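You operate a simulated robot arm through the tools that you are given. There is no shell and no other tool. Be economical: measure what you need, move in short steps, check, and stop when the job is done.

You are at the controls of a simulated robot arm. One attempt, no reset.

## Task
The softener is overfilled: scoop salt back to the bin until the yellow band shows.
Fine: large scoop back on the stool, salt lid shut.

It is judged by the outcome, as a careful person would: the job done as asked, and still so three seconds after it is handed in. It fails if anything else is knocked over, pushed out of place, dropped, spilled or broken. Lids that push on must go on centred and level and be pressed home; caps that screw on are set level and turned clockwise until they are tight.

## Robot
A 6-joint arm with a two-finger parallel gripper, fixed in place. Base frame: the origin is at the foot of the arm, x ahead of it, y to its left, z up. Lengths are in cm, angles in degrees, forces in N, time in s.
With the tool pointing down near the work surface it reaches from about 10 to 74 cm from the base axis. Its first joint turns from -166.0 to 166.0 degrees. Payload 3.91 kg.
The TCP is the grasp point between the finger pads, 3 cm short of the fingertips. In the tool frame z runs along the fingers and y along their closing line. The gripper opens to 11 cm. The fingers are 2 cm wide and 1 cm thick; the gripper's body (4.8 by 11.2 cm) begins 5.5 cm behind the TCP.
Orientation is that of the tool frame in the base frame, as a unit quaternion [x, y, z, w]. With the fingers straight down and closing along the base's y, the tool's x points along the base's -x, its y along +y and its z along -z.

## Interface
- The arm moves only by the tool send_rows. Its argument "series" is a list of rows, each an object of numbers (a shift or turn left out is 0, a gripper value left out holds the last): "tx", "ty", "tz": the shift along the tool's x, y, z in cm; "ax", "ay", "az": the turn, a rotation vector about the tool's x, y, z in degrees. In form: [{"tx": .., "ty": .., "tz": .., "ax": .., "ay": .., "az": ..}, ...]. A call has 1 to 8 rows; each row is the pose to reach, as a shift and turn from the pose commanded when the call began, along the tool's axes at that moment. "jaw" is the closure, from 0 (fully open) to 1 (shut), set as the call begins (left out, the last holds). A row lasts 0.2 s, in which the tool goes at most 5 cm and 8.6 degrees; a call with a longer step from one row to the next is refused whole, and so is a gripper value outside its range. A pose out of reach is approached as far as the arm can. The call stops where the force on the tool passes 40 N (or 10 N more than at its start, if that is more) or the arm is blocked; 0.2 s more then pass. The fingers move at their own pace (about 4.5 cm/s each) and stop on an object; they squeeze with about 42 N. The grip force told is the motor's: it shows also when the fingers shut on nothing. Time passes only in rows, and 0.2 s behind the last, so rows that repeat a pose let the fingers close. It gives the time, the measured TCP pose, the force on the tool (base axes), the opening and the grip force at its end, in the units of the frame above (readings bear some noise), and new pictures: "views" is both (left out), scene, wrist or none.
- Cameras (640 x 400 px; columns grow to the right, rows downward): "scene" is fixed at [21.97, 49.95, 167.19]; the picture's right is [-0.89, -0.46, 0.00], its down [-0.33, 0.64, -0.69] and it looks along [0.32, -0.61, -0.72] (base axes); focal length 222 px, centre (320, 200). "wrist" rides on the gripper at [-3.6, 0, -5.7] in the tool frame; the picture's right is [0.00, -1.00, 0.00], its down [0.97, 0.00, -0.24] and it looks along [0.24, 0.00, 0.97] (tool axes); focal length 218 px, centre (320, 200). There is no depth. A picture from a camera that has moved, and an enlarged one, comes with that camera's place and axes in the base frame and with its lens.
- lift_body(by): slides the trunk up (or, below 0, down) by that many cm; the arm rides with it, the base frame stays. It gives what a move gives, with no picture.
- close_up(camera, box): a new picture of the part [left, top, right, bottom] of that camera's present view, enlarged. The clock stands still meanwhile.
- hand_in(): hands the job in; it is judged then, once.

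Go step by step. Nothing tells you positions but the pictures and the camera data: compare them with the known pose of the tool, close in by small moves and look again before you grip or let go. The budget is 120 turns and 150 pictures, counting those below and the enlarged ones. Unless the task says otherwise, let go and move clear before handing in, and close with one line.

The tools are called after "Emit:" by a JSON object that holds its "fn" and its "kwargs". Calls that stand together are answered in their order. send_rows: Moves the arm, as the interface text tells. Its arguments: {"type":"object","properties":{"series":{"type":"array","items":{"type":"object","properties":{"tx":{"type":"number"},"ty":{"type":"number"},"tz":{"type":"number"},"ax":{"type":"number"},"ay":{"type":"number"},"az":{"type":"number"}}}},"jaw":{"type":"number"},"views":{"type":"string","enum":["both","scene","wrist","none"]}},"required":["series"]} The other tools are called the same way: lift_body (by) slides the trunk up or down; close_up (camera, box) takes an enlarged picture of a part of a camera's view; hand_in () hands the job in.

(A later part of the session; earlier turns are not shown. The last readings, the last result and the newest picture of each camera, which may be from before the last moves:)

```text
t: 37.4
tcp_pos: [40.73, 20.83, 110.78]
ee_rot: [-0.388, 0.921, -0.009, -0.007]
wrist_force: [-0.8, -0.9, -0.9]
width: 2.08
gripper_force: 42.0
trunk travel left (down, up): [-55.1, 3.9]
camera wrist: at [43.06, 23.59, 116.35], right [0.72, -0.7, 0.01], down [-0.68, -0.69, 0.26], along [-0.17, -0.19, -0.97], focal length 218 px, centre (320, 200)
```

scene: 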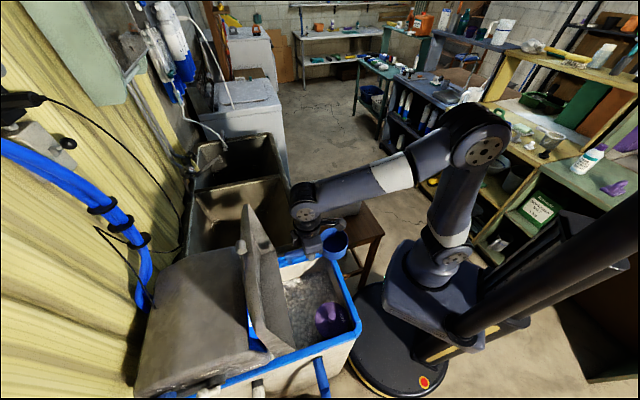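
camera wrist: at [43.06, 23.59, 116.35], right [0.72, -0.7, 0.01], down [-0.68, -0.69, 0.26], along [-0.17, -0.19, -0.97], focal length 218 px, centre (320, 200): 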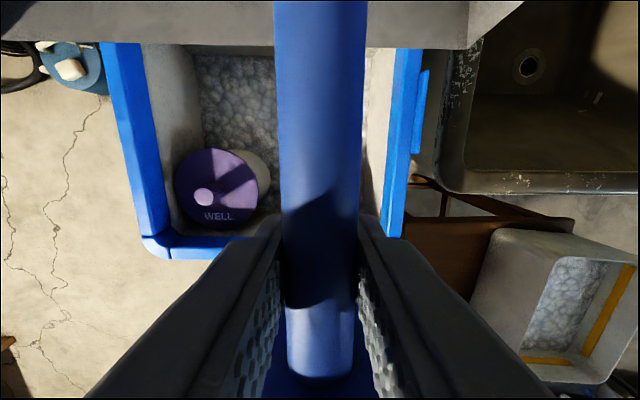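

The tank opening is about 28 × 20 cm, rim z≈90, salt ≈ z 75, well cap r≈6 at front-left. The scoop fits best on the diagonal (hand back-left, bowl front-right), so I'll yaw by 46° above the tank.

Emit:
{"fn": "send_rows", "kwargs": {"series": [{"az": -8, "tx": -0.6, "ty": 0.5}, {"az": -16, "tx": -1.2, "ty": 1}, {"az": -24, "tx": -1.8, "ty": 1.5}, {"az": -32, "tx": -2.4, "ty": 2}, {"az": -40, "tx": -3.1, "ty": 2.8}, {"az": -46, "tx": -3.1, "ty": 2.8}]}}

```text
t: 38.8
tcp_pos: [40.76, 25.0, 110.55]
ee_rot: [0.717, -0.697, 0.006, 0.009]
wrist_force: [-0.2, -0.4, -0.9]
width: 2.06
gripper_force: 41.8
trunk travel left (down, up): [-55.1, 3.9]
camera wrist: at [40.55, 28.75, 116.3], right [1.0, 0.03, 0.0], down [0.03, -0.96, 0.26], along [0.0, -0.26, -0.97], focal length 218 px, centre (320, 200)
```

scene: 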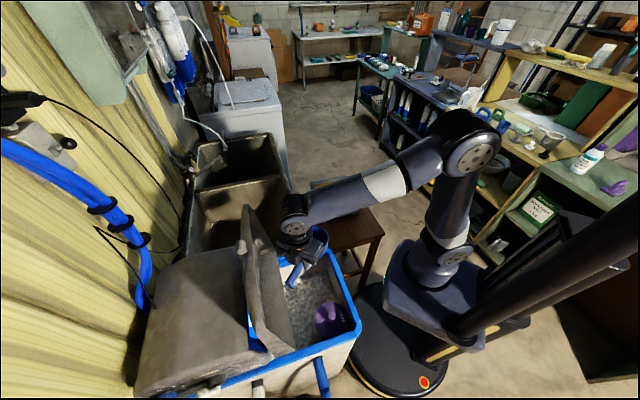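
wrist: 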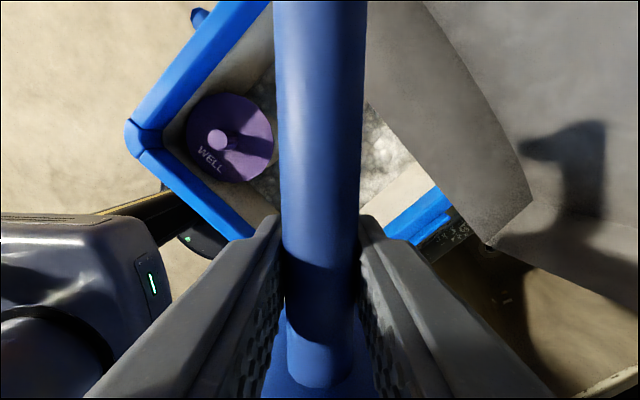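

Well aligned: bowl points toward −y over the free salt. I'll pitch the bowl down 40° and lower it into the tank, still above the salt.

Emit:
{"fn": "send_rows", "kwargs": {"series": [{"tx": -0.5, "tz": 3, "ay": -6}, {"tx": -1.0, "tz": 6, "ay": -12}, {"tx": -1.5, "tz": 9, "ay": -18}, {"tx": -2, "tz": 12, "ay": -24}, {"tx": -2.5, "tz": 15, "ay": -30}, {"tx": -2.5, "tz": 18, "ay": -36}, {"tx": -2.5, "tz": 20, "ay": -40}]}}

Emit:
{"fn": "close_up", "kwargs": {"camera": "scene", "box": [230, 200, 390, 370]}}

```text
t: 40.4
tcp_pos: [40.52, 27.05, 90.62]
ee_rot: [0.676, -0.658, -0.238, -0.229]
wrist_force: [-0.4, -0.5, -0.1]
width: 2.08
gripper_force: 41.7
trunk travel left (down, up): [-55.1, 3.9]
camera wrist: at [40.55, 26.26, 97.31], right [1.0, 0.03, 0.0], down [0.02, -0.91, -0.42], along [-0.02, 0.42, -0.91], focal length 218 px, centre (320, 200)
```

scene: 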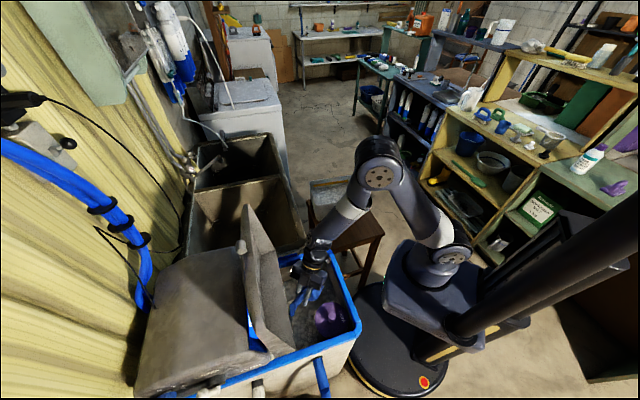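
wrist: 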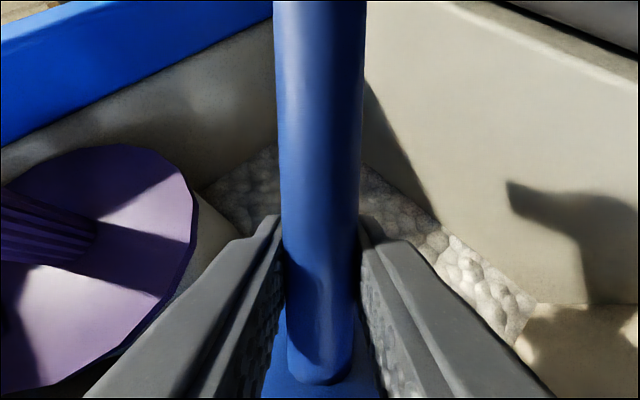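

```text
2.35 times, centred on (310, 285) of scene
camera zoom: at [21.97, 49.95, 167.19], right [-0.89, -0.46, 0.0], down [-0.33, 0.64, -0.69], along [0.32, -0.61, -0.72], focal length 523 px, centre (344, 0)
```

zoom: 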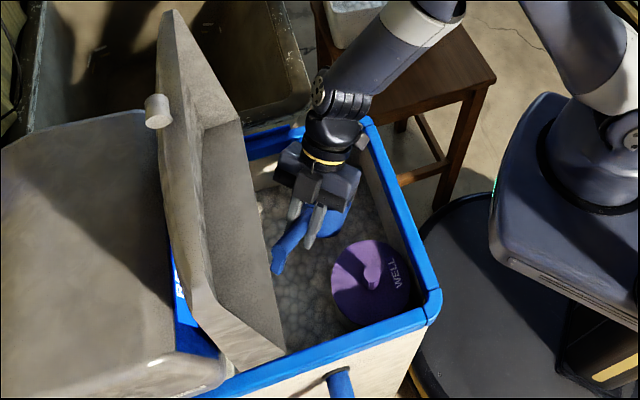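

The bowl is in the tank just above the salt, clear of the well. Lower in 1 cm steps and watch the force.

Emit:
{"fn": "send_rows", "kwargs": {"series": [{"tx": 0.64, "tz": 0.77}, {"tx": 1.28, "tz": 1.54}, {"tx": 1.92, "tz": 2.31}, {"tx": 2.56, "tz": 3.08}, {"tx": 3.2, "tz": 3.85}], "views": "wrist"}}

```text
t: 41.6
tcp_pos: [40.64, 26.99, 85.6]
ee_rot: [0.676, -0.658, -0.239, -0.229]
wrist_force: [0.0, 0.1, -0.2]
width: 2.06
gripper_force: 41.8
trunk travel left (down, up): [-55.1, 3.9]
camera wrist: at [40.53, 26.21, 92.28], right [1.0, 0.03, 0.0], down [0.02, -0.91, -0.42], along [-0.02, 0.42, -0.91], focal length 218 px, centre (320, 200)
```

wrist: 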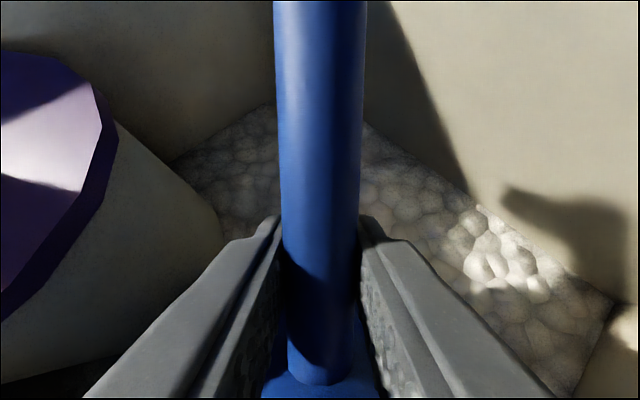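

Emit:
{"fn": "close_up", "kwargs": {"camera": "scene", "box": [265, 240, 365, 340]}}

```text
4.00 times, centred on (315, 290) of scene
camera zoom: at [21.97, 49.95, 167.19], right [-0.89, -0.46, 0.0], down [-0.33, 0.64, -0.69], along [0.32, -0.61, -0.72], focal length 889 px, centre (340, -160)
```

zoom: 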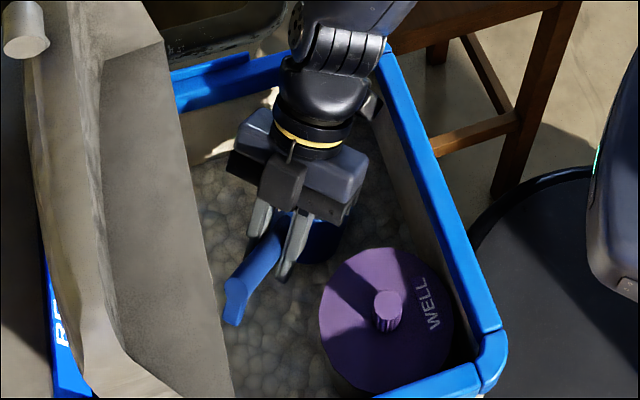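

Salt seems to sit at about z 79, so the bowl is already entering it. I'll go 2 cm deeper, push the mouth forward 3 cm, then level it while rising.

Emit:
{"fn": "send_rows", "kwargs": {"series": [{"tx": 0.64, "tz": 0.77}, {"tx": 1.28, "tz": 1.54}, {"tx": 2.05, "tz": 0.9}, {"tx": 2.82, "tz": 0.26}, {"tx": 3.59, "tz": -0.38}], "views": "none"}}

Emit:
{"fn": "send_rows", "kwargs": {"series": [{"tx": -0.5, "tz": 0.02, "ay": 6}, {"tx": -1.13, "tz": -0.1, "ay": 12}, {"tx": -1.88, "tz": -0.39, "ay": 18}, {"tx": -2.64, "tz": -0.67, "ay": 24}, {"tx": -3.46, "tz": -1.03, "ay": 30}, {"tx": -4.33, "tz": -1.61, "ay": 36}, {"tx": -5.13, "tz": -2.25, "ay": 39}]}}

```text
t: 42.5
tcp_pos: [40.95, 26.41, 83.78]
ee_rot: [0.677, -0.654, -0.24, -0.236]
wrist_force: [8.9, 20.6, -0.4]
width: 2.07
gripper_force: 42.1
trunk travel left (down, up): [-55.1, 3.9]
stopped in row 4: the force on the tool passed its limit (the readings are from after the stop); the commanded pose is now the measured one
```

```text
t: 44.1
tcp_pos: [40.59, 28.59, 88.78]
ee_rot: [0.717, -0.697, 0.0, -0.001]
wrist_force: [0.2, -0.5, -0.5]
width: 2.05
gripper_force: 42.5
trunk travel left (down, up): [-55.1, 3.9]
camera wrist: at [40.5, 32.27, 94.54], right [1.0, 0.03, 0.0], down [0.03, -0.97, 0.24], along [0.01, -0.24, -0.97], focal length 218 px, centre (320, 200)
```

scene: 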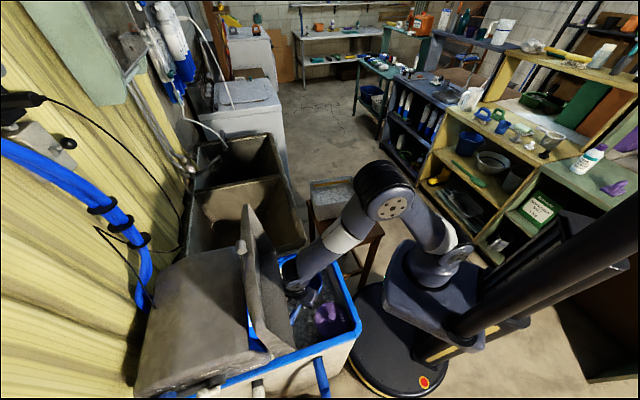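
wrist: 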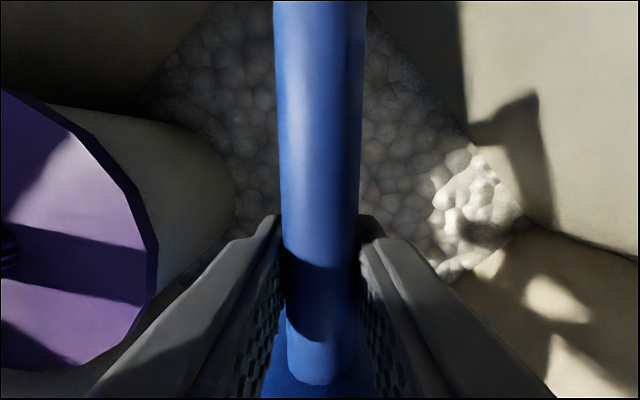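

Level again at z≈89. I'll shift slightly forward to clear the lid, rise, and check whether the bowl holds salt.

Emit:
{"fn": "send_rows", "kwargs": {"series": [{"tx": 1.5, "tz": -0.5}, {"tx": 3, "tz": -1}, {"tx": 3.4, "tz": -4}, {"tx": 3.5, "tz": -8}, {"tx": 3.5, "tz": -12}, {"tx": 3.5, "tz": -15}]}}

Emit:
{"fn": "close_up", "kwargs": {"camera": "scene", "box": [260, 210, 380, 330]}}

```text
t: 45.5
tcp_pos: [40.7, 25.04, 103.73]
ee_rot: [0.717, -0.697, -0.001, -0.003]
wrist_force: [-0.5, -0.1, -0.7]
width: 2.09
gripper_force: 41.6
trunk travel left (down, up): [-55.1, 3.9]
camera wrist: at [40.53, 28.67, 109.47], right [1.0, 0.03, 0.0], down [0.03, -0.97, 0.24], along [0.01, -0.24, -0.97], focal length 218 px, centre (320, 200)
```

scene: 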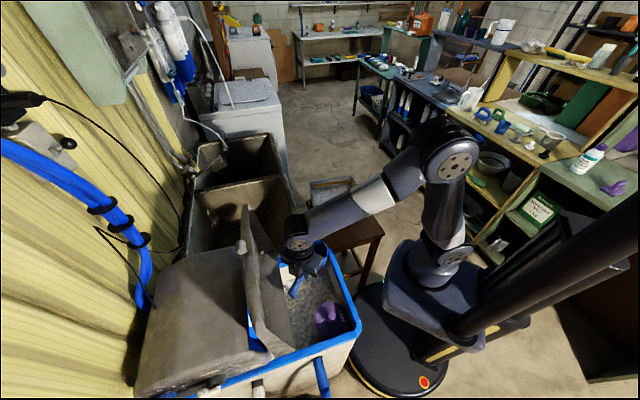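
wrist: 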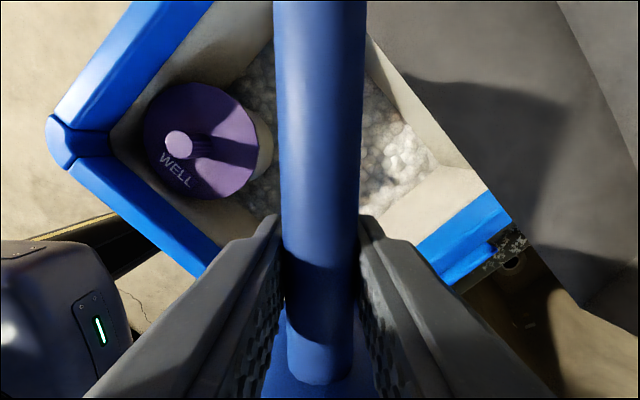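

```text
3.33 times, centred on (320, 270) of scene
camera zoom: at [21.97, 49.95, 167.19], right [-0.89, -0.46, 0.0], down [-0.33, 0.64, -0.69], along [0.32, -0.61, -0.72], focal length 741 px, centre (320, -33)
```

zoom: 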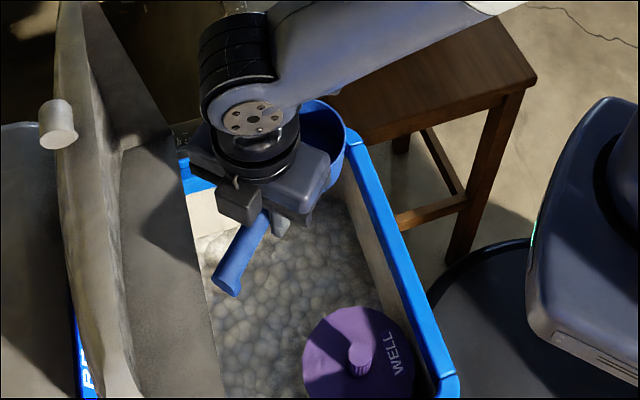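

The bowl came out practically empty: the lip only just got under the surface (salt ≈ z 78). I'll repeat with a deeper dip so the whole rim goes under, then level it in place.

Emit:
{"fn": "send_rows", "kwargs": {"series": [{"tx": -0.5, "tz": 2, "ay": -6.7}, {"tx": -1.0, "tz": 4, "ay": -13.4}, {"tx": -1.5, "tz": 6, "ay": -20}, {"tx": -2, "tz": 8.5, "ay": -26.7}, {"tx": -2.5, "tz": 11, "ay": -33.4}, {"tx": -3, "tz": 13.2, "ay": -40}], "views": "none"}}

Emit:
{"fn": "send_rows", "kwargs": {"series": [{"tx": 0.96, "tz": 1.15}, {"tx": 1.92, "tz": 2.3}, {"tx": 2.88, "tz": 3.45}, {"tx": 3.84, "tz": 4.6}, {"tx": 4.48, "tz": 5.4}, {"tx": 5.12, "tz": 6.15}, {"tx": 5.76, "tz": 6.9}, {"tx": 6.4, "tz": 7.7}], "views": "both"}}

```text
t: 46.9
tcp_pos: [40.75, 28.14, 90.5]
ee_rot: [0.674, -0.654, -0.247, -0.239]
wrist_force: [0.2, -0.6, -0.4]
width: 2.1
gripper_force: 42.1
trunk travel left (down, up): [-55.1, 3.9]
```

```text
t: 48.7
tcp_pos: [40.57, 28.37, 80.48]
ee_rot: [0.674, -0.654, -0.246, -0.24]
wrist_force: [0.5, -0.2, -1.0]
width: 2.1
gripper_force: 41.8
trunk travel left (down, up): [-55.1, 3.9]
camera wrist: at [40.62, 27.42, 87.19], right [1.0, 0.03, 0.0], down [0.03, -0.9, -0.44], along [-0.01, 0.44, -0.9], focal length 218 px, centre (320, 200)
```

scene: 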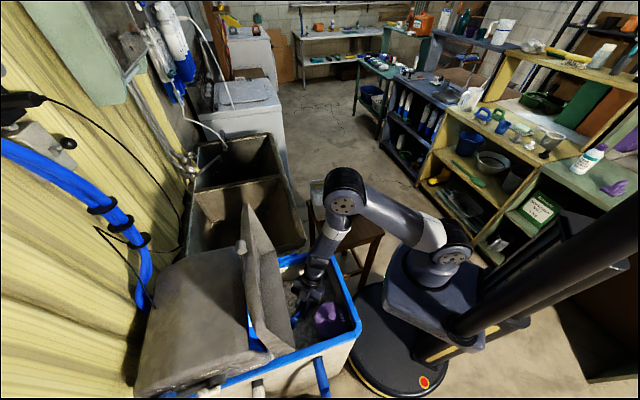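
wrist: 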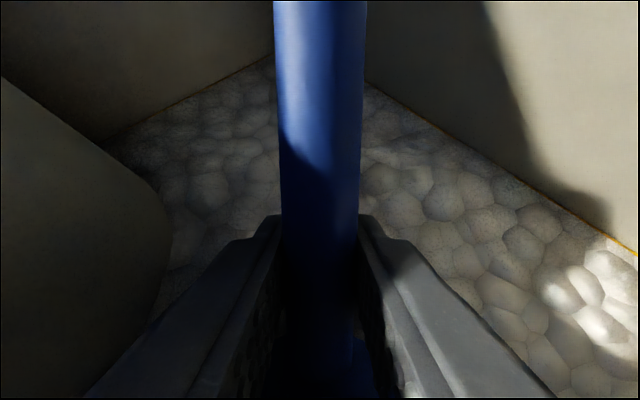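

A thin yellow line is just appearing along the wall at salt level, so only a modest amount must come out. The bowl is nearly submerged without resistance; a little deeper, then level and lift.

Emit:
{"fn": "send_rows", "kwargs": {"series": [{"tx": 0.45, "tz": 0.55}, {"tx": 1.2, "tz": -0.1}, {"tx": 1.95, "tz": -0.7}], "views": "none"}}

Emit:
{"fn": "send_rows", "kwargs": {"series": [{"tx": 0.2, "tz": 0, "ay": 7}, {"tx": 0, "tz": 0.1, "ay": 14}, {"tx": -0.6, "tz": 0, "ay": 21}, {"tx": -1.2, "tz": -0.2, "ay": 28}, {"tx": -2.1, "tz": -0.7, "ay": 35}, {"tx": -3.2, "tz": -1.7, "ay": 40}, {"tx": -4.5, "tz": -3.2, "ay": 40}]}}

```text
t: 49.5
tcp_pos: [40.87, 26.62, 79.77]
ee_rot: [0.675, -0.652, -0.247, -0.24]
wrist_force: [4.8, 9.7, 0.7]
width: 2.07
gripper_force: 42.1
trunk travel left (down, up): [-55.1, 3.9]
```

```text
t: 51.1
tcp_pos: [40.67, 27.7, 85.14]
ee_rot: [0.718, -0.696, -0.001, -0.001]
wrist_force: [-0.7, 1.1, -0.8]
width: 2.08
gripper_force: 42.0
trunk travel left (down, up): [-55.1, 3.9]
camera wrist: at [40.47, 31.31, 90.88], right [1.0, 0.03, 0.0], down [0.03, -0.97, 0.24], along [0.01, -0.24, -0.97], focal length 218 px, centre (320, 200)
```

scene: 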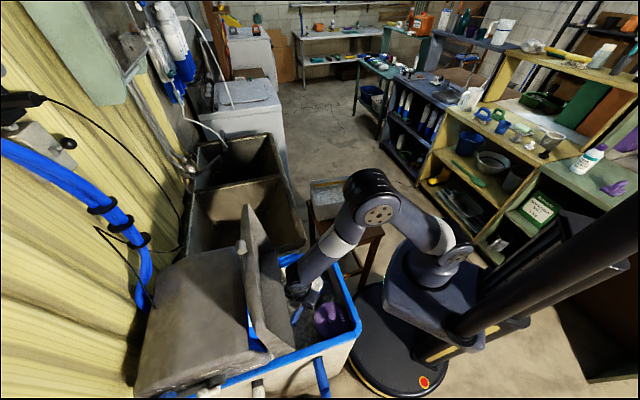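
wrist: 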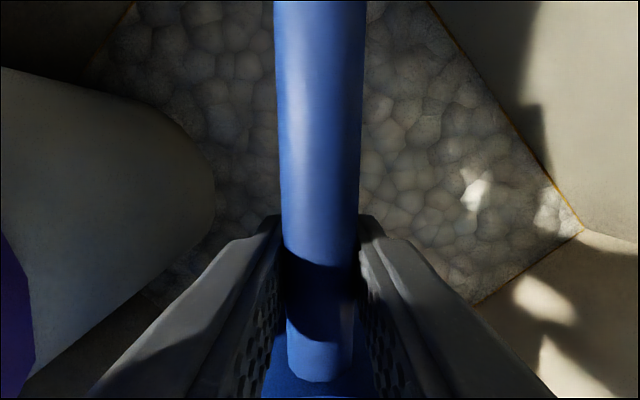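

Emit:
{"fn": "send_rows", "kwargs": {"series": [{"tx": 1.3, "tz": -1}, {"tx": 2.6, "tz": -4}, {"tx": 2.7, "tz": -8}, {"tx": 2.7, "tz": -12}, {"tx": 2.7, "tz": -16}, {"tx": 2.7, "tz": -19}], "views": "none"}}

Emit:
{"fn": "close_up", "kwargs": {"camera": "scene", "box": [260, 210, 380, 330]}}

```text
t: 52.5
tcp_pos: [40.66, 24.9, 104.28]
ee_rot: [0.718, -0.696, -0.001, -0.001]
wrist_force: [-0.2, 0.5, -0.4]
width: 2.09
gripper_force: 42.3
trunk travel left (down, up): [-55.1, 3.9]
```

```text
3.33 times, centred on (320, 270) of scene
camera zoom: at [21.97, 49.95, 167.19], right [-0.89, -0.46, 0.0], down [-0.33, 0.64, -0.69], along [0.32, -0.61, -0.72], focal length 741 px, centre (320, -33)
```

zoom: 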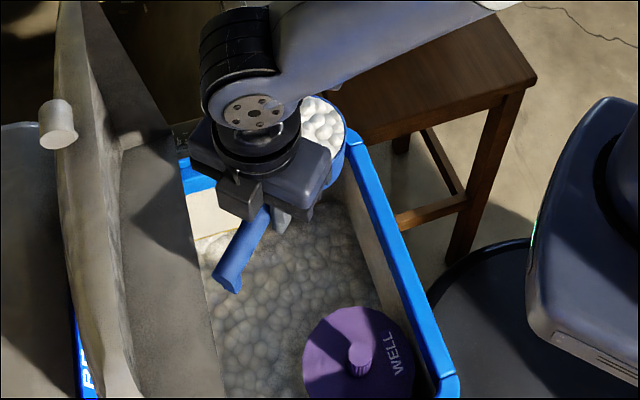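

The bowl is full, and the yellow line shows at the back wall. I'll carry it level to the bin, turning gently so that the bowl points toward az 200°.

Emit:
{"fn": "send_rows", "kwargs": {"series": [{"tx": 1.5, "ty": -0.7, "az": 2}, {"tx": 4, "ty": -1.8, "az": 6}, {"tx": 7.2, "ty": -3.1, "az": 11}, {"tx": 10.4, "ty": -4.5, "az": 16}, {"tx": 13.6, "ty": -5.9, "az": 21}, {"tx": 16.8, "ty": -7.3, "az": 26}, {"tx": 20, "ty": -8.7, "az": 31}, {"tx": 22.5, "ty": -9.8, "az": 35}], "views": "none"}}

```text
t: 54.3
tcp_pos: [51.2, 2.67, 103.98]
ee_rot: [-0.474, 0.881, 0.002, 0.001]
wrist_force: [-0.6, 0.2, -1.5]
width: 2.11
gripper_force: 42.2
trunk travel left (down, up): [-55.1, 3.9]
```

Emit:
{"fn": "send_rows", "kwargs": {"series": [{"tx": 0.9, "ty": -1.5, "az": 2.5}, {"tx": 2.8, "ty": -4.5, "az": 6.5}, {"tx": 4.8, "ty": -7.7, "az": 11}, {"tx": 6.9, "ty": -11, "az": 16}, {"tx": 9, "ty": -14.3, "az": 21}, {"tx": 11, "ty": -17.6, "az": 26}, {"tx": 13.4, "ty": -21.5, "az": 31}, {"tx": 15.9, "ty": -25.5, "az": 36.6}]}}

Emit:
{"fn": "close_up", "kwargs": {"camera": "scene", "box": [270, 140, 390, 260]}}

```text
t: 56.1
tcp_pos: [63.88, -24.61, 103.92]
ee_rot: [-0.173, 0.985, 0.002, 0.0]
wrist_force: [-0.8, -1.0, -0.6]
width: 2.1
gripper_force: 42.1
trunk travel left (down, up): [-55.1, 3.9]
camera wrist: at [67.25, -23.34, 109.72], right [0.34, -0.94, 0.0], down [-0.91, -0.33, 0.24], along [-0.22, -0.08, -0.97], focal length 218 px, centre (320, 200)
```

scene: 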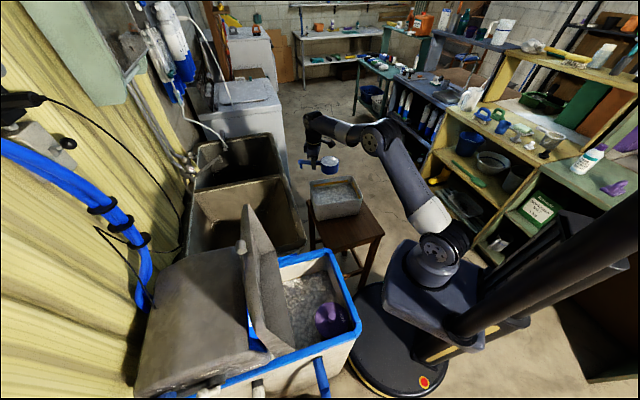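
wrist: 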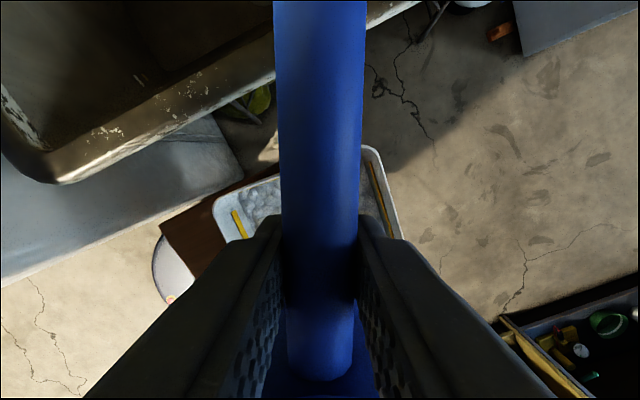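

```text
3.33 times, centred on (330, 200) of scene
camera zoom: at [21.97, 49.95, 167.19], right [-0.89, -0.46, 0.0], down [-0.33, 0.64, -0.69], along [0.32, -0.61, -0.72], focal length 741 px, centre (287, 200)
```

zoom: 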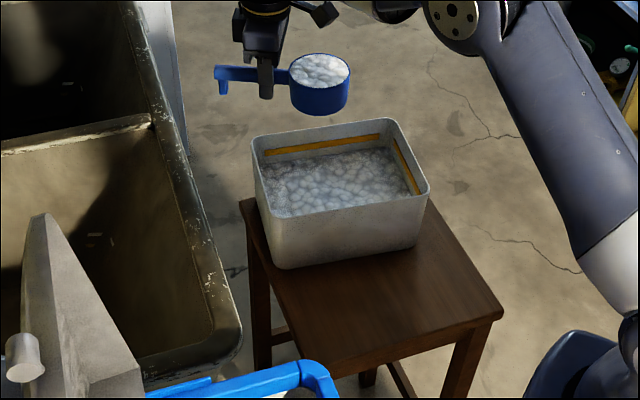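

The full scoop is level above the bin with its lip over the middle. I'll start pouring by pitching forward while keeping the lip over the centre.

Emit:
{"fn": "send_rows", "kwargs": {"series": [{"tx": -0.13, "tz": 0.4, "ay": -8}, {"tx": -0.03, "tz": 0.8, "ay": -16}, {"tx": 0.29, "tz": 1.2, "ay": -24}, {"tx": 0.82, "tz": 1.5, "ay": -32}, {"tx": 1.8, "tz": 1.5, "ay": -40}, {"tx": 2.97, "tz": 1.5, "ay": -48}, {"tx": 4.29, "tz": 1.5, "ay": -56}, {"tx": 5.74, "tz": 1.5, "ay": -64}]}}

Emit:
{"fn": "close_up", "kwargs": {"camera": "scene", "box": [270, 140, 390, 260]}}

```text
t: 57.9
tcp_pos: [58.44, -26.56, 102.57]
ee_rot: [-0.147, 0.834, 0.094, 0.523]
wrist_force: [-0.1, -0.1, -0.8]
width: 2.1
gripper_force: 41.9
trunk travel left (down, up): [-55.1, 3.9]
camera wrist: at [55.0, -27.72, 108.27], right [0.34, -0.94, 0.0], down [-0.6, -0.22, -0.77], along [0.72, 0.26, -0.64], focal length 218 px, centre (320, 200)
```

scene: 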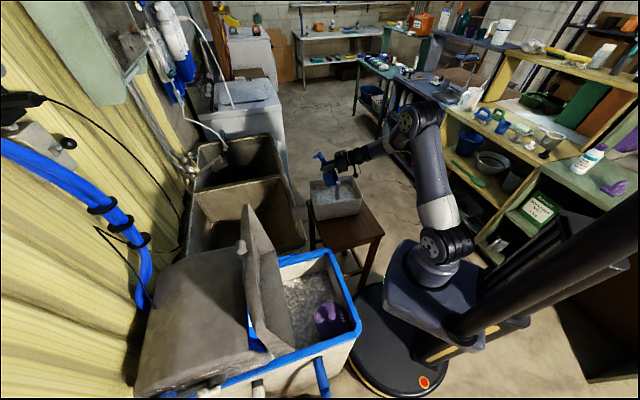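
wrist: 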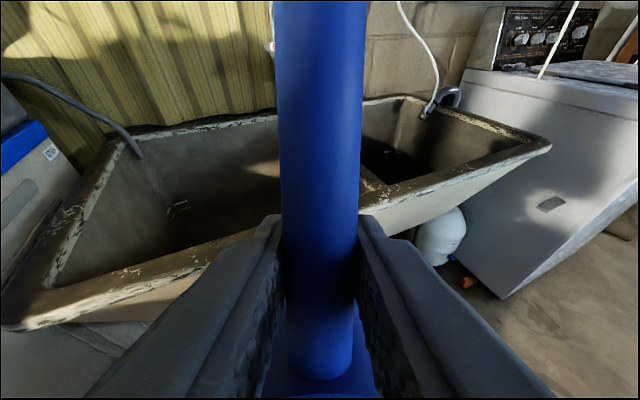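

```text
3.33 times, centred on (330, 200) of scene
camera zoom: at [21.97, 49.95, 167.19], right [-0.89, -0.46, 0.0], down [-0.33, 0.64, -0.69], along [0.32, -0.61, -0.72], focal length 741 px, centre (287, 200)
```

zoom: 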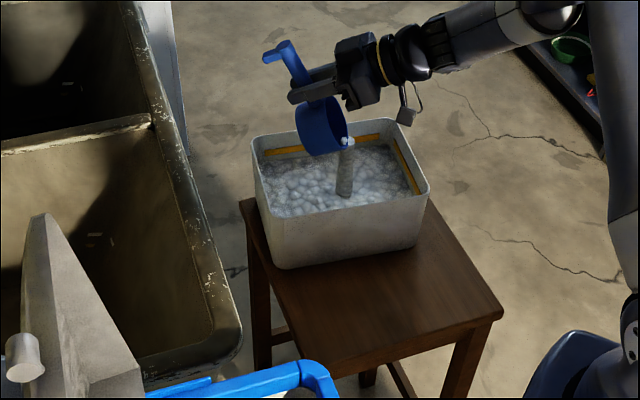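

Salt is streaming cleanly into the bin. Continuing to tip to about 112° and hold.

Emit:
{"fn": "send_rows", "kwargs": {"series": [{"tx": 0.68, "tz": -1.39, "ay": -8}, {"tx": 1.39, "tz": -2.86, "ay": -16}, {"tx": 2.12, "tz": -4.35, "ay": -24}, {"tx": 2.85, "tz": -5.84, "ay": -32}, {"tx": 3.6, "tz": -7.37, "ay": -40}, {"tx": 4.3, "tz": -8.8, "ay": -48}, {"tx": 4.3, "tz": -8.8, "ay": -48}, {"tx": 4.3, "tz": -8.8, "ay": -48}], "views": "none"}}

Emit:
{"fn": "close_up", "kwargs": {"camera": "scene", "box": [270, 140, 390, 260]}}

```text
t: 59.7
tcp_pos: [49.23, -29.99, 102.57]
ee_rot: [-0.097, 0.549, 0.146, 0.817]
wrist_force: [-0.3, 0.4, -0.9]
width: 2.09
gripper_force: 41.9
trunk travel left (down, up): [-55.1, 3.9]
```

```text
3.33 times, centred on (330, 200) of scene
camera zoom: at [21.97, 49.95, 167.19], right [-0.89, -0.46, 0.0], down [-0.33, 0.64, -0.69], along [0.32, -0.61, -0.72], focal length 741 px, centre (287, 200)
```

zoom: 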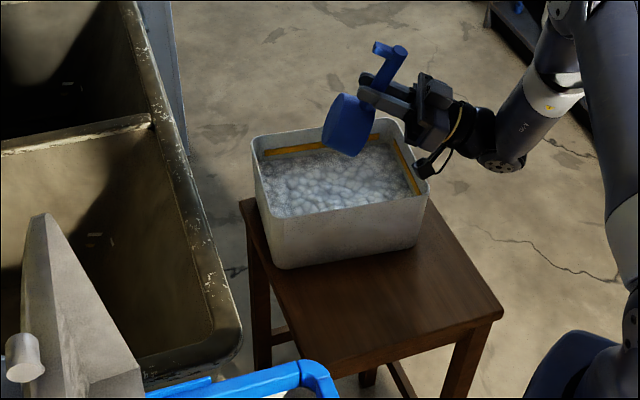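

Emptied cleanly. I rotate the scoop back to level and look at the bowl and tank.

Emit:
{"fn": "send_rows", "kwargs": {"series": [{"ay": 8}, {"ay": 16}, {"ay": 24}, {"ay": 32}, {"ay": 40}, {"ay": 48}, {"ay": 56}, {"ay": 64}], "views": "none"}}

Emit:
{"fn": "send_rows", "kwargs": {"series": [{"ay": 8}, {"ay": 16}, {"ay": 24}, {"ay": 32}, {"ay": 40}, {"ay": 48}], "views": "none"}}

Emit:
{"fn": "close_up", "kwargs": {"camera": "scene", "box": [230, 160, 390, 350]}}

Emit:
{"fn": "close_up", "kwargs": {"camera": "scene", "box": [260, 240, 370, 350]}}

```text
t: 61.5
tcp_pos: [49.2, -29.98, 102.41]
ee_rot: [-0.159, 0.9, 0.072, 0.4]
wrist_force: [-0.3, 0.2, -1.4]
width: 2.11
gripper_force: 41.4
trunk travel left (down, up): [-55.1, 3.9]
```

```text
t: 62.9
tcp_pos: [49.32, -29.95, 102.45]
ee_rot: [-0.175, 0.985, 0.001, 0.0]
wrist_force: [0.1, -0.4, -0.1]
width: 2.09
gripper_force: 41.9
trunk travel left (down, up): [-55.1, 3.9]
```

```text
2.11 times, centred on (310, 255) of scene
camera zoom: at [21.97, 49.95, 167.19], right [-0.89, -0.46, 0.0], down [-0.33, 0.64, -0.69], along [0.32, -0.61, -0.72], focal length 468 px, centre (341, 84)
```

zoom: 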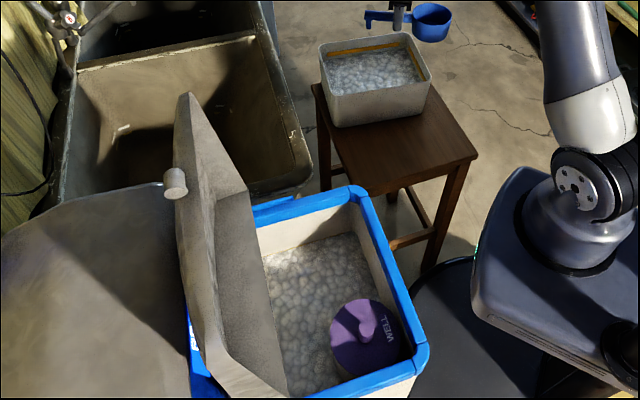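

```text
3.64 times, centred on (315, 295) of scene
camera zoom: at [21.97, 49.95, 167.19], right [-0.89, -0.46, 0.0], down [-0.33, 0.64, -0.69], along [0.32, -0.61, -0.72], focal length 808 px, centre (338, -146)
```

zoom: 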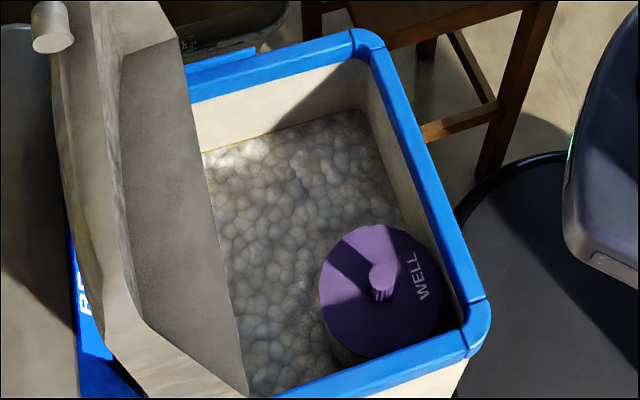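

A thin yellow line shows on one wall; another scoop is needed. Back to the tank.

Emit:
{"fn": "send_rows", "kwargs": {"series": [{"tx": -0.9, "ty": 4.5, "tz": -0.2, "az": -6}, {"tx": -1.8, "ty": 9.1, "tz": -0.4, "az": -12}, {"tx": -2.7, "ty": 13.6, "tz": -0.6, "az": -18}, {"tx": -3.6, "ty": 18.2, "tz": -0.8, "az": -24}, {"tx": -4.5, "ty": 22.7, "tz": -1, "az": -30}, {"tx": -5.4, "ty": 27.3, "tz": -1.2, "az": -36}, {"tx": -6.2, "ty": 31.8, "tz": -1.4, "az": -42}, {"tx": -7.1, "ty": 36.4, "tz": -1.6, "az": -48}], "views": "none"}}

```text
t: 64.7
tcp_pos: [43.28, 6.68, 104.14]
ee_rot: [-0.561, 0.828, 0.0, 0.001]
wrist_force: [-0.1, -1.2, -1.0]
width: 2.07
gripper_force: 41.8
trunk travel left (down, up): [-55.1, 3.9]
```

Emit:
{"fn": "send_rows", "kwargs": {"series": [{"tx": -4, "ty": 2.3, "az": -6}, {"tx": -8, "ty": 4.6, "az": -12}, {"tx": -12, "ty": 6.9, "az": -18}, {"tx": -16, "ty": 9.2, "az": -23.4}, {"tx": -16, "ty": 9.2, "az": -23.4}], "views": "wrist"}}

Emit:
{"fn": "close_up", "kwargs": {"camera": "wrist", "box": [360, 30, 520, 230]}}

```text
t: 65.9
tcp_pos: [40.81, 25.08, 104.19]
ee_rot: [0.717, -0.697, 0.0, -0.001]
wrist_force: [0.0, -0.4, 0.1]
width: 2.08
gripper_force: 42.1
trunk travel left (down, up): [-55.1, 3.9]
camera wrist: at [40.6, 28.68, 109.97], right [1.0, 0.03, 0.0], down [0.03, -0.97, 0.24], along [0.01, -0.24, -0.97], focal length 218 px, centre (320, 200)
```

wrist: 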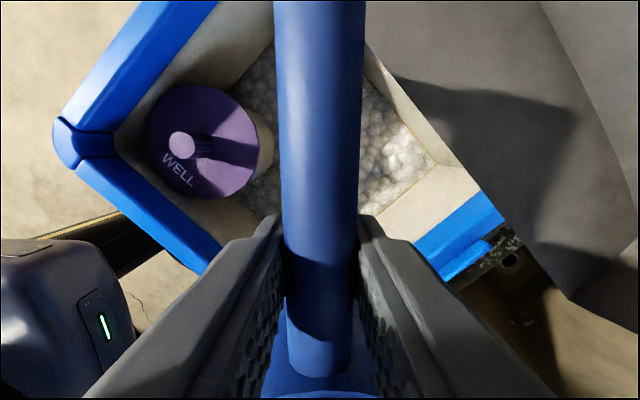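

```text
2.00 times, centred on (440, 130) of wrist
camera zoom: at [40.6, 28.68, 109.97], right [1.0, 0.03, 0.0], down [0.03, -0.97, 0.24], along [0.01, -0.24, -0.97], focal length 436 px, centre (80, 340)
```

zoom: 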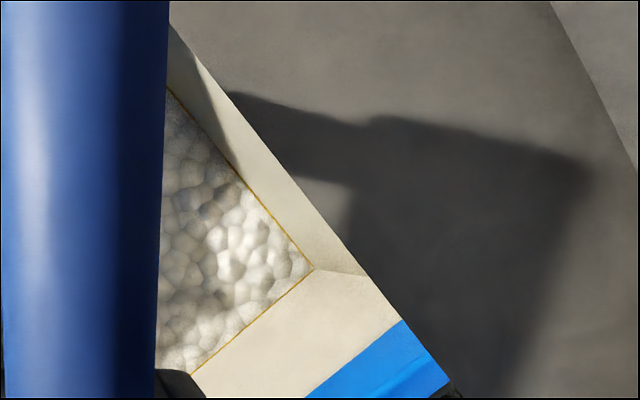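

Only a thin sliver of the band shows. I repeat the dip that worked, slightly deeper.

Emit:
{"fn": "send_rows", "kwargs": {"series": [{"tx": -0.5, "tz": 2, "ay": -6.7}, {"tx": -1.0, "tz": 4, "ay": -13.4}, {"tx": -1.5, "tz": 6, "ay": -20}, {"tx": -2, "tz": 8.5, "ay": -26.7}, {"tx": -2.5, "tz": 11, "ay": -33.4}, {"tx": -3, "tz": 13.7, "ay": -40}], "views": "none"}}

Emit:
{"fn": "send_rows", "kwargs": {"series": [{"tx": 0.96, "tz": 1.15}, {"tx": 1.92, "tz": 2.3}, {"tx": 2.88, "tz": 3.45}, {"tx": 3.84, "tz": 4.6}, {"tx": 4.8, "tz": 5.75}, {"tx": 5.76, "tz": 6.9}, {"tx": 6.4, "tz": 7.7}, {"tx": 7.04, "tz": 8.5}], "views": "none"}}

Emit:
{"fn": "send_rows", "kwargs": {"series": [{"tx": 0.75, "tz": -0.65}, {"tx": 1.5, "tz": -1.3}], "views": "none"}}

Emit:
{"fn": "send_rows", "kwargs": {"series": [{"tx": 0.2, "tz": 0, "ay": 7}, {"tx": 0, "tz": 0.1, "ay": 14}, {"tx": -0.6, "tz": 0, "ay": 21}, {"tx": -1.2, "tz": -0.2, "ay": 28}, {"tx": -2.1, "tz": -0.7, "ay": 35}, {"tx": -3.2, "tz": -1.7, "ay": 40}, {"tx": -4.5, "tz": -3.2, "ay": 40}], "views": "wrist"}}

```text
t: 67.3
tcp_pos: [40.91, 28.02, 90.44]
ee_rot: [0.673, -0.655, -0.247, -0.24]
wrist_force: [0.2, -0.6, -0.8]
width: 2.08
gripper_force: 42.0
trunk travel left (down, up): [-55.1, 3.9]
```

```text
t: 69.1
tcp_pos: [40.71, 28.11, 79.53]
ee_rot: [0.673, -0.655, -0.246, -0.239]
wrist_force: [0.3, -0.1, -1.2]
width: 2.09
gripper_force: 42.1
trunk travel left (down, up): [-55.1, 3.9]
```

```text
t: 69.7
tcp_pos: [40.81, 26.44, 79.56]
ee_rot: [0.673, -0.654, -0.245, -0.242]
wrist_force: [5.5, 24.0, -0.5]
width: 2.11
gripper_force: 41.9
trunk travel left (down, up): [-55.1, 3.9]
```

```text
t: 71.3
tcp_pos: [40.72, 27.57, 84.8]
ee_rot: [0.718, -0.697, 0.0, -0.001]
wrist_force: [-0.3, 0.0, 0.2]
width: 2.09
gripper_force: 41.9
trunk travel left (down, up): [-55.1, 3.9]
camera wrist: at [40.54, 31.16, 90.63], right [1.0, 0.03, 0.0], down [0.03, -0.97, 0.24], along [0.01, -0.24, -0.97], focal length 218 px, centre (320, 200)
```

wrist: 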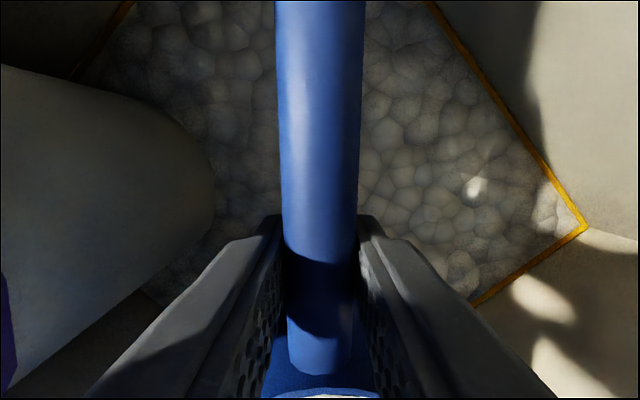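

The band is now clearly thicker and the bowl holds salt again. Raise and carry to the bin.

Emit:
{"fn": "send_rows", "kwargs": {"series": [{"tx": 1.3, "tz": -1}, {"tx": 2.5, "tz": -4}, {"tx": 2.6, "tz": -8}, {"tx": 2.6, "tz": -12}, {"tx": 2.6, "tz": -16}, {"tx": 2.6, "tz": -19.4}], "views": "none"}}

Emit:
{"fn": "send_rows", "kwargs": {"series": [{"tx": 1.5, "ty": -0.7, "az": 2}, {"tx": 4, "ty": -1.8, "az": 6}, {"tx": 7.2, "ty": -3.1, "az": 11}, {"tx": 10.4, "ty": -4.5, "az": 16}, {"tx": 13.6, "ty": -5.9, "az": 21}, {"tx": 16.8, "ty": -7.3, "az": 26}, {"tx": 20, "ty": -8.7, "az": 31}, {"tx": 22.5, "ty": -9.8, "az": 35}], "views": "none"}}

Emit:
{"fn": "send_rows", "kwargs": {"series": [{"tx": 0.9, "ty": -1.5, "az": 2.5}, {"tx": 2.8, "ty": -4.5, "az": 6.5}, {"tx": 4.8, "ty": -7.7, "az": 11}, {"tx": 6.9, "ty": -11, "az": 16}, {"tx": 9, "ty": -14.3, "az": 21}, {"tx": 11, "ty": -17.6, "az": 26}, {"tx": 13.4, "ty": -21.5, "az": 31}, {"tx": 15.9, "ty": -25.5, "az": 36.6}], "views": "none"}}

Emit:
{"fn": "close_up", "kwargs": {"camera": "scene", "box": [270, 140, 390, 260]}}

Emit:
{"fn": "close_up", "kwargs": {"camera": "scene", "box": [260, 240, 370, 350]}}

```text
t: 72.7
tcp_pos: [40.77, 24.78, 104.35]
ee_rot: [0.716, -0.698, 0.0, 0.0]
wrist_force: [-0.6, -0.6, -0.3]
width: 2.1
gripper_force: 41.9
trunk travel left (down, up): [-55.1, 3.9]
```

```text
t: 74.5
tcp_pos: [51.24, 2.62, 104.24]
ee_rot: [-0.474, 0.88, 0.002, 0.002]
wrist_force: [0.2, 0.2, -1.1]
width: 2.09
gripper_force: 42.6
trunk travel left (down, up): [-55.1, 3.9]
```

```text
t: 76.3
tcp_pos: [63.84, -24.87, 104.24]
ee_rot: [-0.172, 0.985, 0.002, 0.0]
wrist_force: [0.3, 0.4, -0.8]
width: 2.11
gripper_force: 41.9
trunk travel left (down, up): [-55.1, 3.9]
```

```text
3.33 times, centred on (330, 200) of scene
camera zoom: at [21.97, 49.95, 167.19], right [-0.89, -0.46, 0.0], down [-0.33, 0.64, -0.69], along [0.32, -0.61, -0.72], focal length 741 px, centre (287, 200)
```

zoom: 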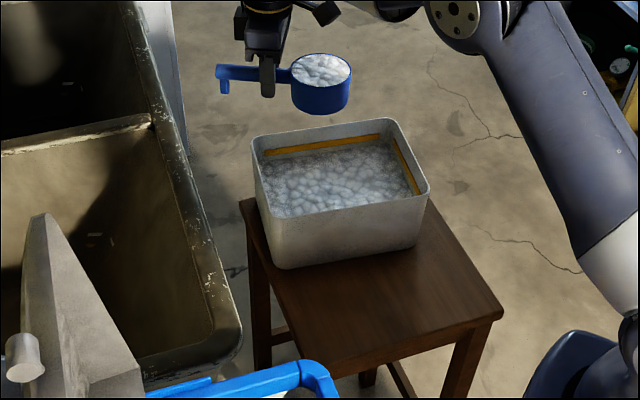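

```text
3.64 times, centred on (315, 295) of scene
camera zoom: at [21.97, 49.95, 167.19], right [-0.89, -0.46, 0.0], down [-0.33, 0.64, -0.69], along [0.32, -0.61, -0.72], focal length 808 px, centre (338, -146)
```

zoom: 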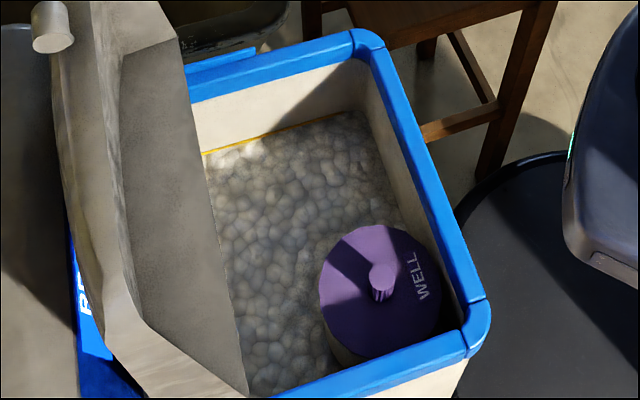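

Full bowl over the bin again; the tank's band shows more. Pour as before.

Emit:
{"fn": "send_rows", "kwargs": {"series": [{"tx": -0.13, "tz": 0.4, "ay": -8}, {"tx": -0.03, "tz": 0.8, "ay": -16}, {"tx": 0.29, "tz": 1.2, "ay": -24}, {"tx": 0.82, "tz": 1.5, "ay": -32}, {"tx": 1.8, "tz": 1.5, "ay": -40}, {"tx": 2.97, "tz": 1.5, "ay": -48}, {"tx": 4.29, "tz": 1.5, "ay": -56}, {"tx": 5.74, "tz": 1.5, "ay": -64}], "views": "none"}}

Emit:
{"fn": "send_rows", "kwargs": {"series": [{"tx": 0.68, "tz": -1.39, "ay": -8}, {"tx": 1.39, "tz": -2.86, "ay": -16}, {"tx": 2.12, "tz": -4.35, "ay": -24}, {"tx": 2.85, "tz": -5.84, "ay": -32}, {"tx": 3.6, "tz": -7.37, "ay": -40}, {"tx": 4.3, "tz": -8.8, "ay": -48}, {"tx": 4.3, "tz": -8.8, "ay": -48}, {"tx": 4.3, "tz": -8.8, "ay": -48}], "views": "none"}}

Emit:
{"fn": "close_up", "kwargs": {"camera": "scene", "box": [270, 140, 390, 260]}}

Emit:
{"fn": "send_rows", "kwargs": {"series": [{"ay": 8}, {"ay": 16}, {"ay": 24}, {"ay": 32}, {"ay": 40}, {"ay": 48}, {"ay": 56}, {"ay": 64}], "views": "none"}}

Emit:
{"fn": "send_rows", "kwargs": {"series": [{"ay": 8}, {"ay": 16}, {"ay": 24}, {"ay": 32}, {"ay": 40}, {"ay": 48}], "views": "none"}}

```text
t: 78.1
tcp_pos: [58.26, -26.6, 102.59]
ee_rot: [-0.146, 0.835, 0.093, 0.523]
wrist_force: [1.0, -1.0, -0.9]
width: 2.08
gripper_force: 42.2
trunk travel left (down, up): [-55.1, 3.9]
```

```text
t: 79.9
tcp_pos: [49.17, -30.02, 102.64]
ee_rot: [-0.095, 0.55, 0.144, 0.817]
wrist_force: [-0.3, 0.4, -0.2]
width: 2.11
gripper_force: 42.3
trunk travel left (down, up): [-55.1, 3.9]
```

```text
3.33 times, centred on (330, 200) of scene
camera zoom: at [21.97, 49.95, 167.19], right [-0.89, -0.46, 0.0], down [-0.33, 0.64, -0.69], along [0.32, -0.61, -0.72], focal length 741 px, centre (287, 200)
```

zoom: 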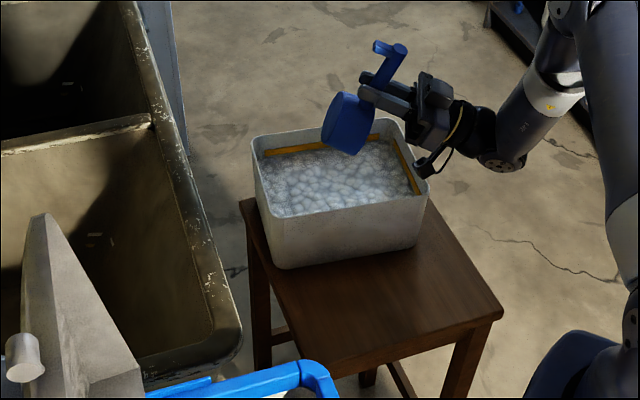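

```text
t: 81.7
tcp_pos: [49.15, -29.98, 102.58]
ee_rot: [-0.158, 0.9, 0.072, 0.4]
wrist_force: [-0.6, 0.3, -1.5]
width: 2.11
gripper_force: 41.9
trunk travel left (down, up): [-55.1, 3.9]
```

```text
t: 83.1
tcp_pos: [49.08, -29.92, 102.57]
ee_rot: [-0.173, 0.985, 0.0, 0.0]
wrist_force: [-0.1, 0.0, -1.0]
width: 2.09
gripper_force: 42.4
trunk travel left (down, up): [-55.1, 3.9]
```

Poured cleanly. Back to the tank to inspect how much of the band shows.

Emit:
{"fn": "send_rows", "kwargs": {"series": [{"tx": -0.9, "ty": 4.5, "tz": -0.2, "az": -6}, {"tx": -1.8, "ty": 9.1, "tz": -0.4, "az": -12}, {"tx": -2.7, "ty": 13.6, "tz": -0.6, "az": -18}, {"tx": -3.6, "ty": 18.2, "tz": -0.8, "az": -24}, {"tx": -4.5, "ty": 22.7, "tz": -1, "az": -30}, {"tx": -5.4, "ty": 27.3, "tz": -1.2, "az": -36}, {"tx": -6.2, "ty": 31.8, "tz": -1.4, "az": -42}, {"tx": -7.1, "ty": 36.4, "tz": -1.6, "az": -48}], "views": "none"}}

Emit:
{"fn": "send_rows", "kwargs": {"series": [{"tx": -4, "ty": 2.3, "az": -6}, {"tx": -8, "ty": 4.6, "az": -12}, {"tx": -12, "ty": 6.9, "az": -18}, {"tx": -16, "ty": 9.2, "az": -23.4}, {"tx": -16, "ty": 9.2, "az": -23.4}], "views": "none"}}

Emit:
{"fn": "send_rows", "kwargs": {"series": [{"tx": -0.5, "tz": 2, "ay": -6.7}, {"tx": -1.0, "tz": 4, "ay": -13.4}, {"tx": -1.5, "tz": 6, "ay": -20}, {"tx": -2, "tz": 8.5, "ay": -26.7}, {"tx": -2.5, "tz": 11, "ay": -33.4}, {"tx": -3, "tz": 13.7, "ay": -40}], "views": "wrist"}}

Emit:
{"fn": "close_up", "kwargs": {"camera": "wrist", "box": [360, 100, 640, 300]}}

```text
t: 84.9
tcp_pos: [43.24, 6.78, 104.37]
ee_rot: [-0.559, 0.829, 0.001, 0.002]
wrist_force: [0.2, 0.0, -0.7]
width: 2.1
gripper_force: 42.0
trunk travel left (down, up): [-55.1, 3.9]
```

```text
t: 86.1
tcp_pos: [40.72, 25.12, 104.5]
ee_rot: [0.716, -0.698, 0.001, -0.001]
wrist_force: [0.2, 0.5, -2.0]
width: 2.1
gripper_force: 41.8
trunk travel left (down, up): [-55.1, 3.9]
```

```text
t: 87.5
tcp_pos: [40.95, 28.03, 90.56]
ee_rot: [0.671, -0.657, -0.245, -0.241]
wrist_force: [-0.2, 0.0, -0.9]
width: 2.08
gripper_force: 42.4
trunk travel left (down, up): [-55.1, 3.9]
camera wrist: at [40.8, 27.13, 97.36], right [1.0, 0.02, 0.0], down [0.02, -0.9, -0.44], along [-0.01, 0.44, -0.9], focal length 218 px, centre (320, 200)
```

wrist: 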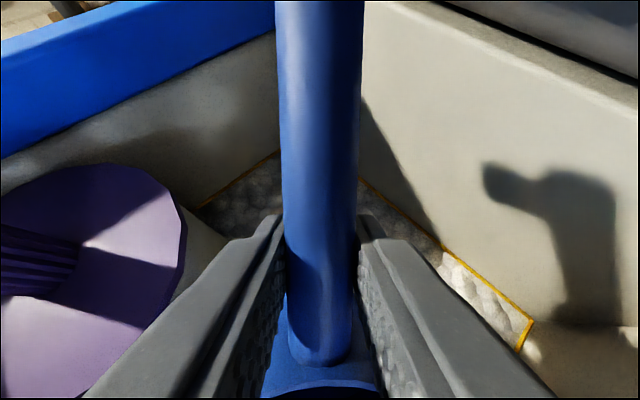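

```text
2.00 times, centred on (500, 200) of wrist
camera zoom: at [40.8, 27.13, 97.36], right [1.0, 0.02, 0.0], down [0.02, -0.9, -0.44], along [-0.01, 0.44, -0.9], focal length 436 px, centre (-40, 200)
```

zoom: 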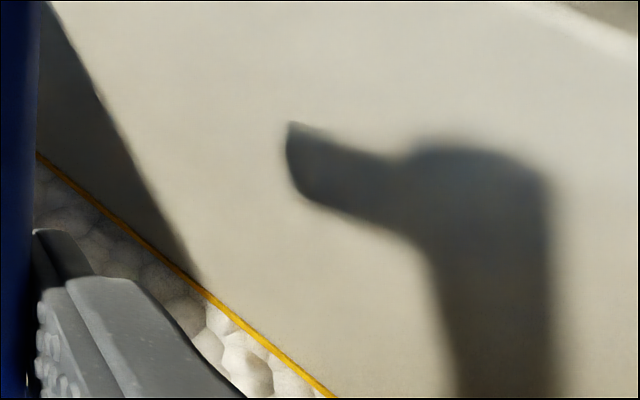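

About half a centimetre of band shows; one more scoop will make it clearly visible. Same dip, with a shorter forward push.

Emit:
{"fn": "send_rows", "kwargs": {"series": [{"tx": 0.96, "tz": 1.15}, {"tx": 1.92, "tz": 2.3}, {"tx": 2.88, "tz": 3.45}, {"tx": 3.84, "tz": 4.6}, {"tx": 4.8, "tz": 5.75}, {"tx": 5.76, "tz": 6.9}, {"tx": 6.4, "tz": 7.7}, {"tx": 7.3, "tz": 8.8}], "views": "none"}}

Emit:
{"fn": "send_rows", "kwargs": {"series": [{"tx": 0.4, "tz": -0.35}, {"tx": 0.9, "tz": -0.75}], "views": "none"}}

Emit:
{"fn": "send_rows", "kwargs": {"series": [{"tx": 0.2, "tz": 0, "ay": 7}, {"tx": 0, "tz": 0.1, "ay": 14}, {"tx": -0.6, "tz": 0, "ay": 21}, {"tx": -1.2, "tz": -0.2, "ay": 28}, {"tx": -2.1, "tz": -0.7, "ay": 35}, {"tx": -3.2, "tz": -1.7, "ay": 40}, {"tx": -4.5, "tz": -3.2, "ay": 40}], "views": "wrist"}}

```text
t: 89.3
tcp_pos: [40.73, 27.97, 79.3]
ee_rot: [0.672, -0.656, -0.245, -0.241]
wrist_force: [-1.8, -0.6, 7.4]
width: 2.1
gripper_force: 42.1
trunk travel left (down, up): [-55.1, 3.9]
```

```text
t: 89.9
tcp_pos: [40.9, 27.03, 79.27]
ee_rot: [0.672, -0.656, -0.245, -0.241]
wrist_force: [0.1, 4.6, 13.7]
width: 2.1
gripper_force: 42.1
trunk travel left (down, up): [-55.1, 3.9]
```

```text
t: 91.5
tcp_pos: [40.87, 28.3, 84.73]
ee_rot: [0.715, -0.699, 0.0, -0.001]
wrist_force: [-0.2, 0.6, 0.1]
width: 2.1
gripper_force: 42.0
trunk travel left (down, up): [-55.1, 3.9]
camera wrist: at [40.68, 31.93, 90.42], right [1.0, 0.02, 0.0], down [0.02, -0.97, 0.24], along [0.01, -0.24, -0.97], focal length 218 px, centre (320, 200)
```

wrist: 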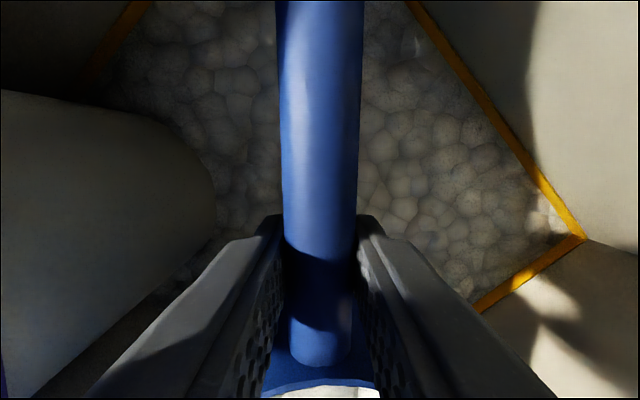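

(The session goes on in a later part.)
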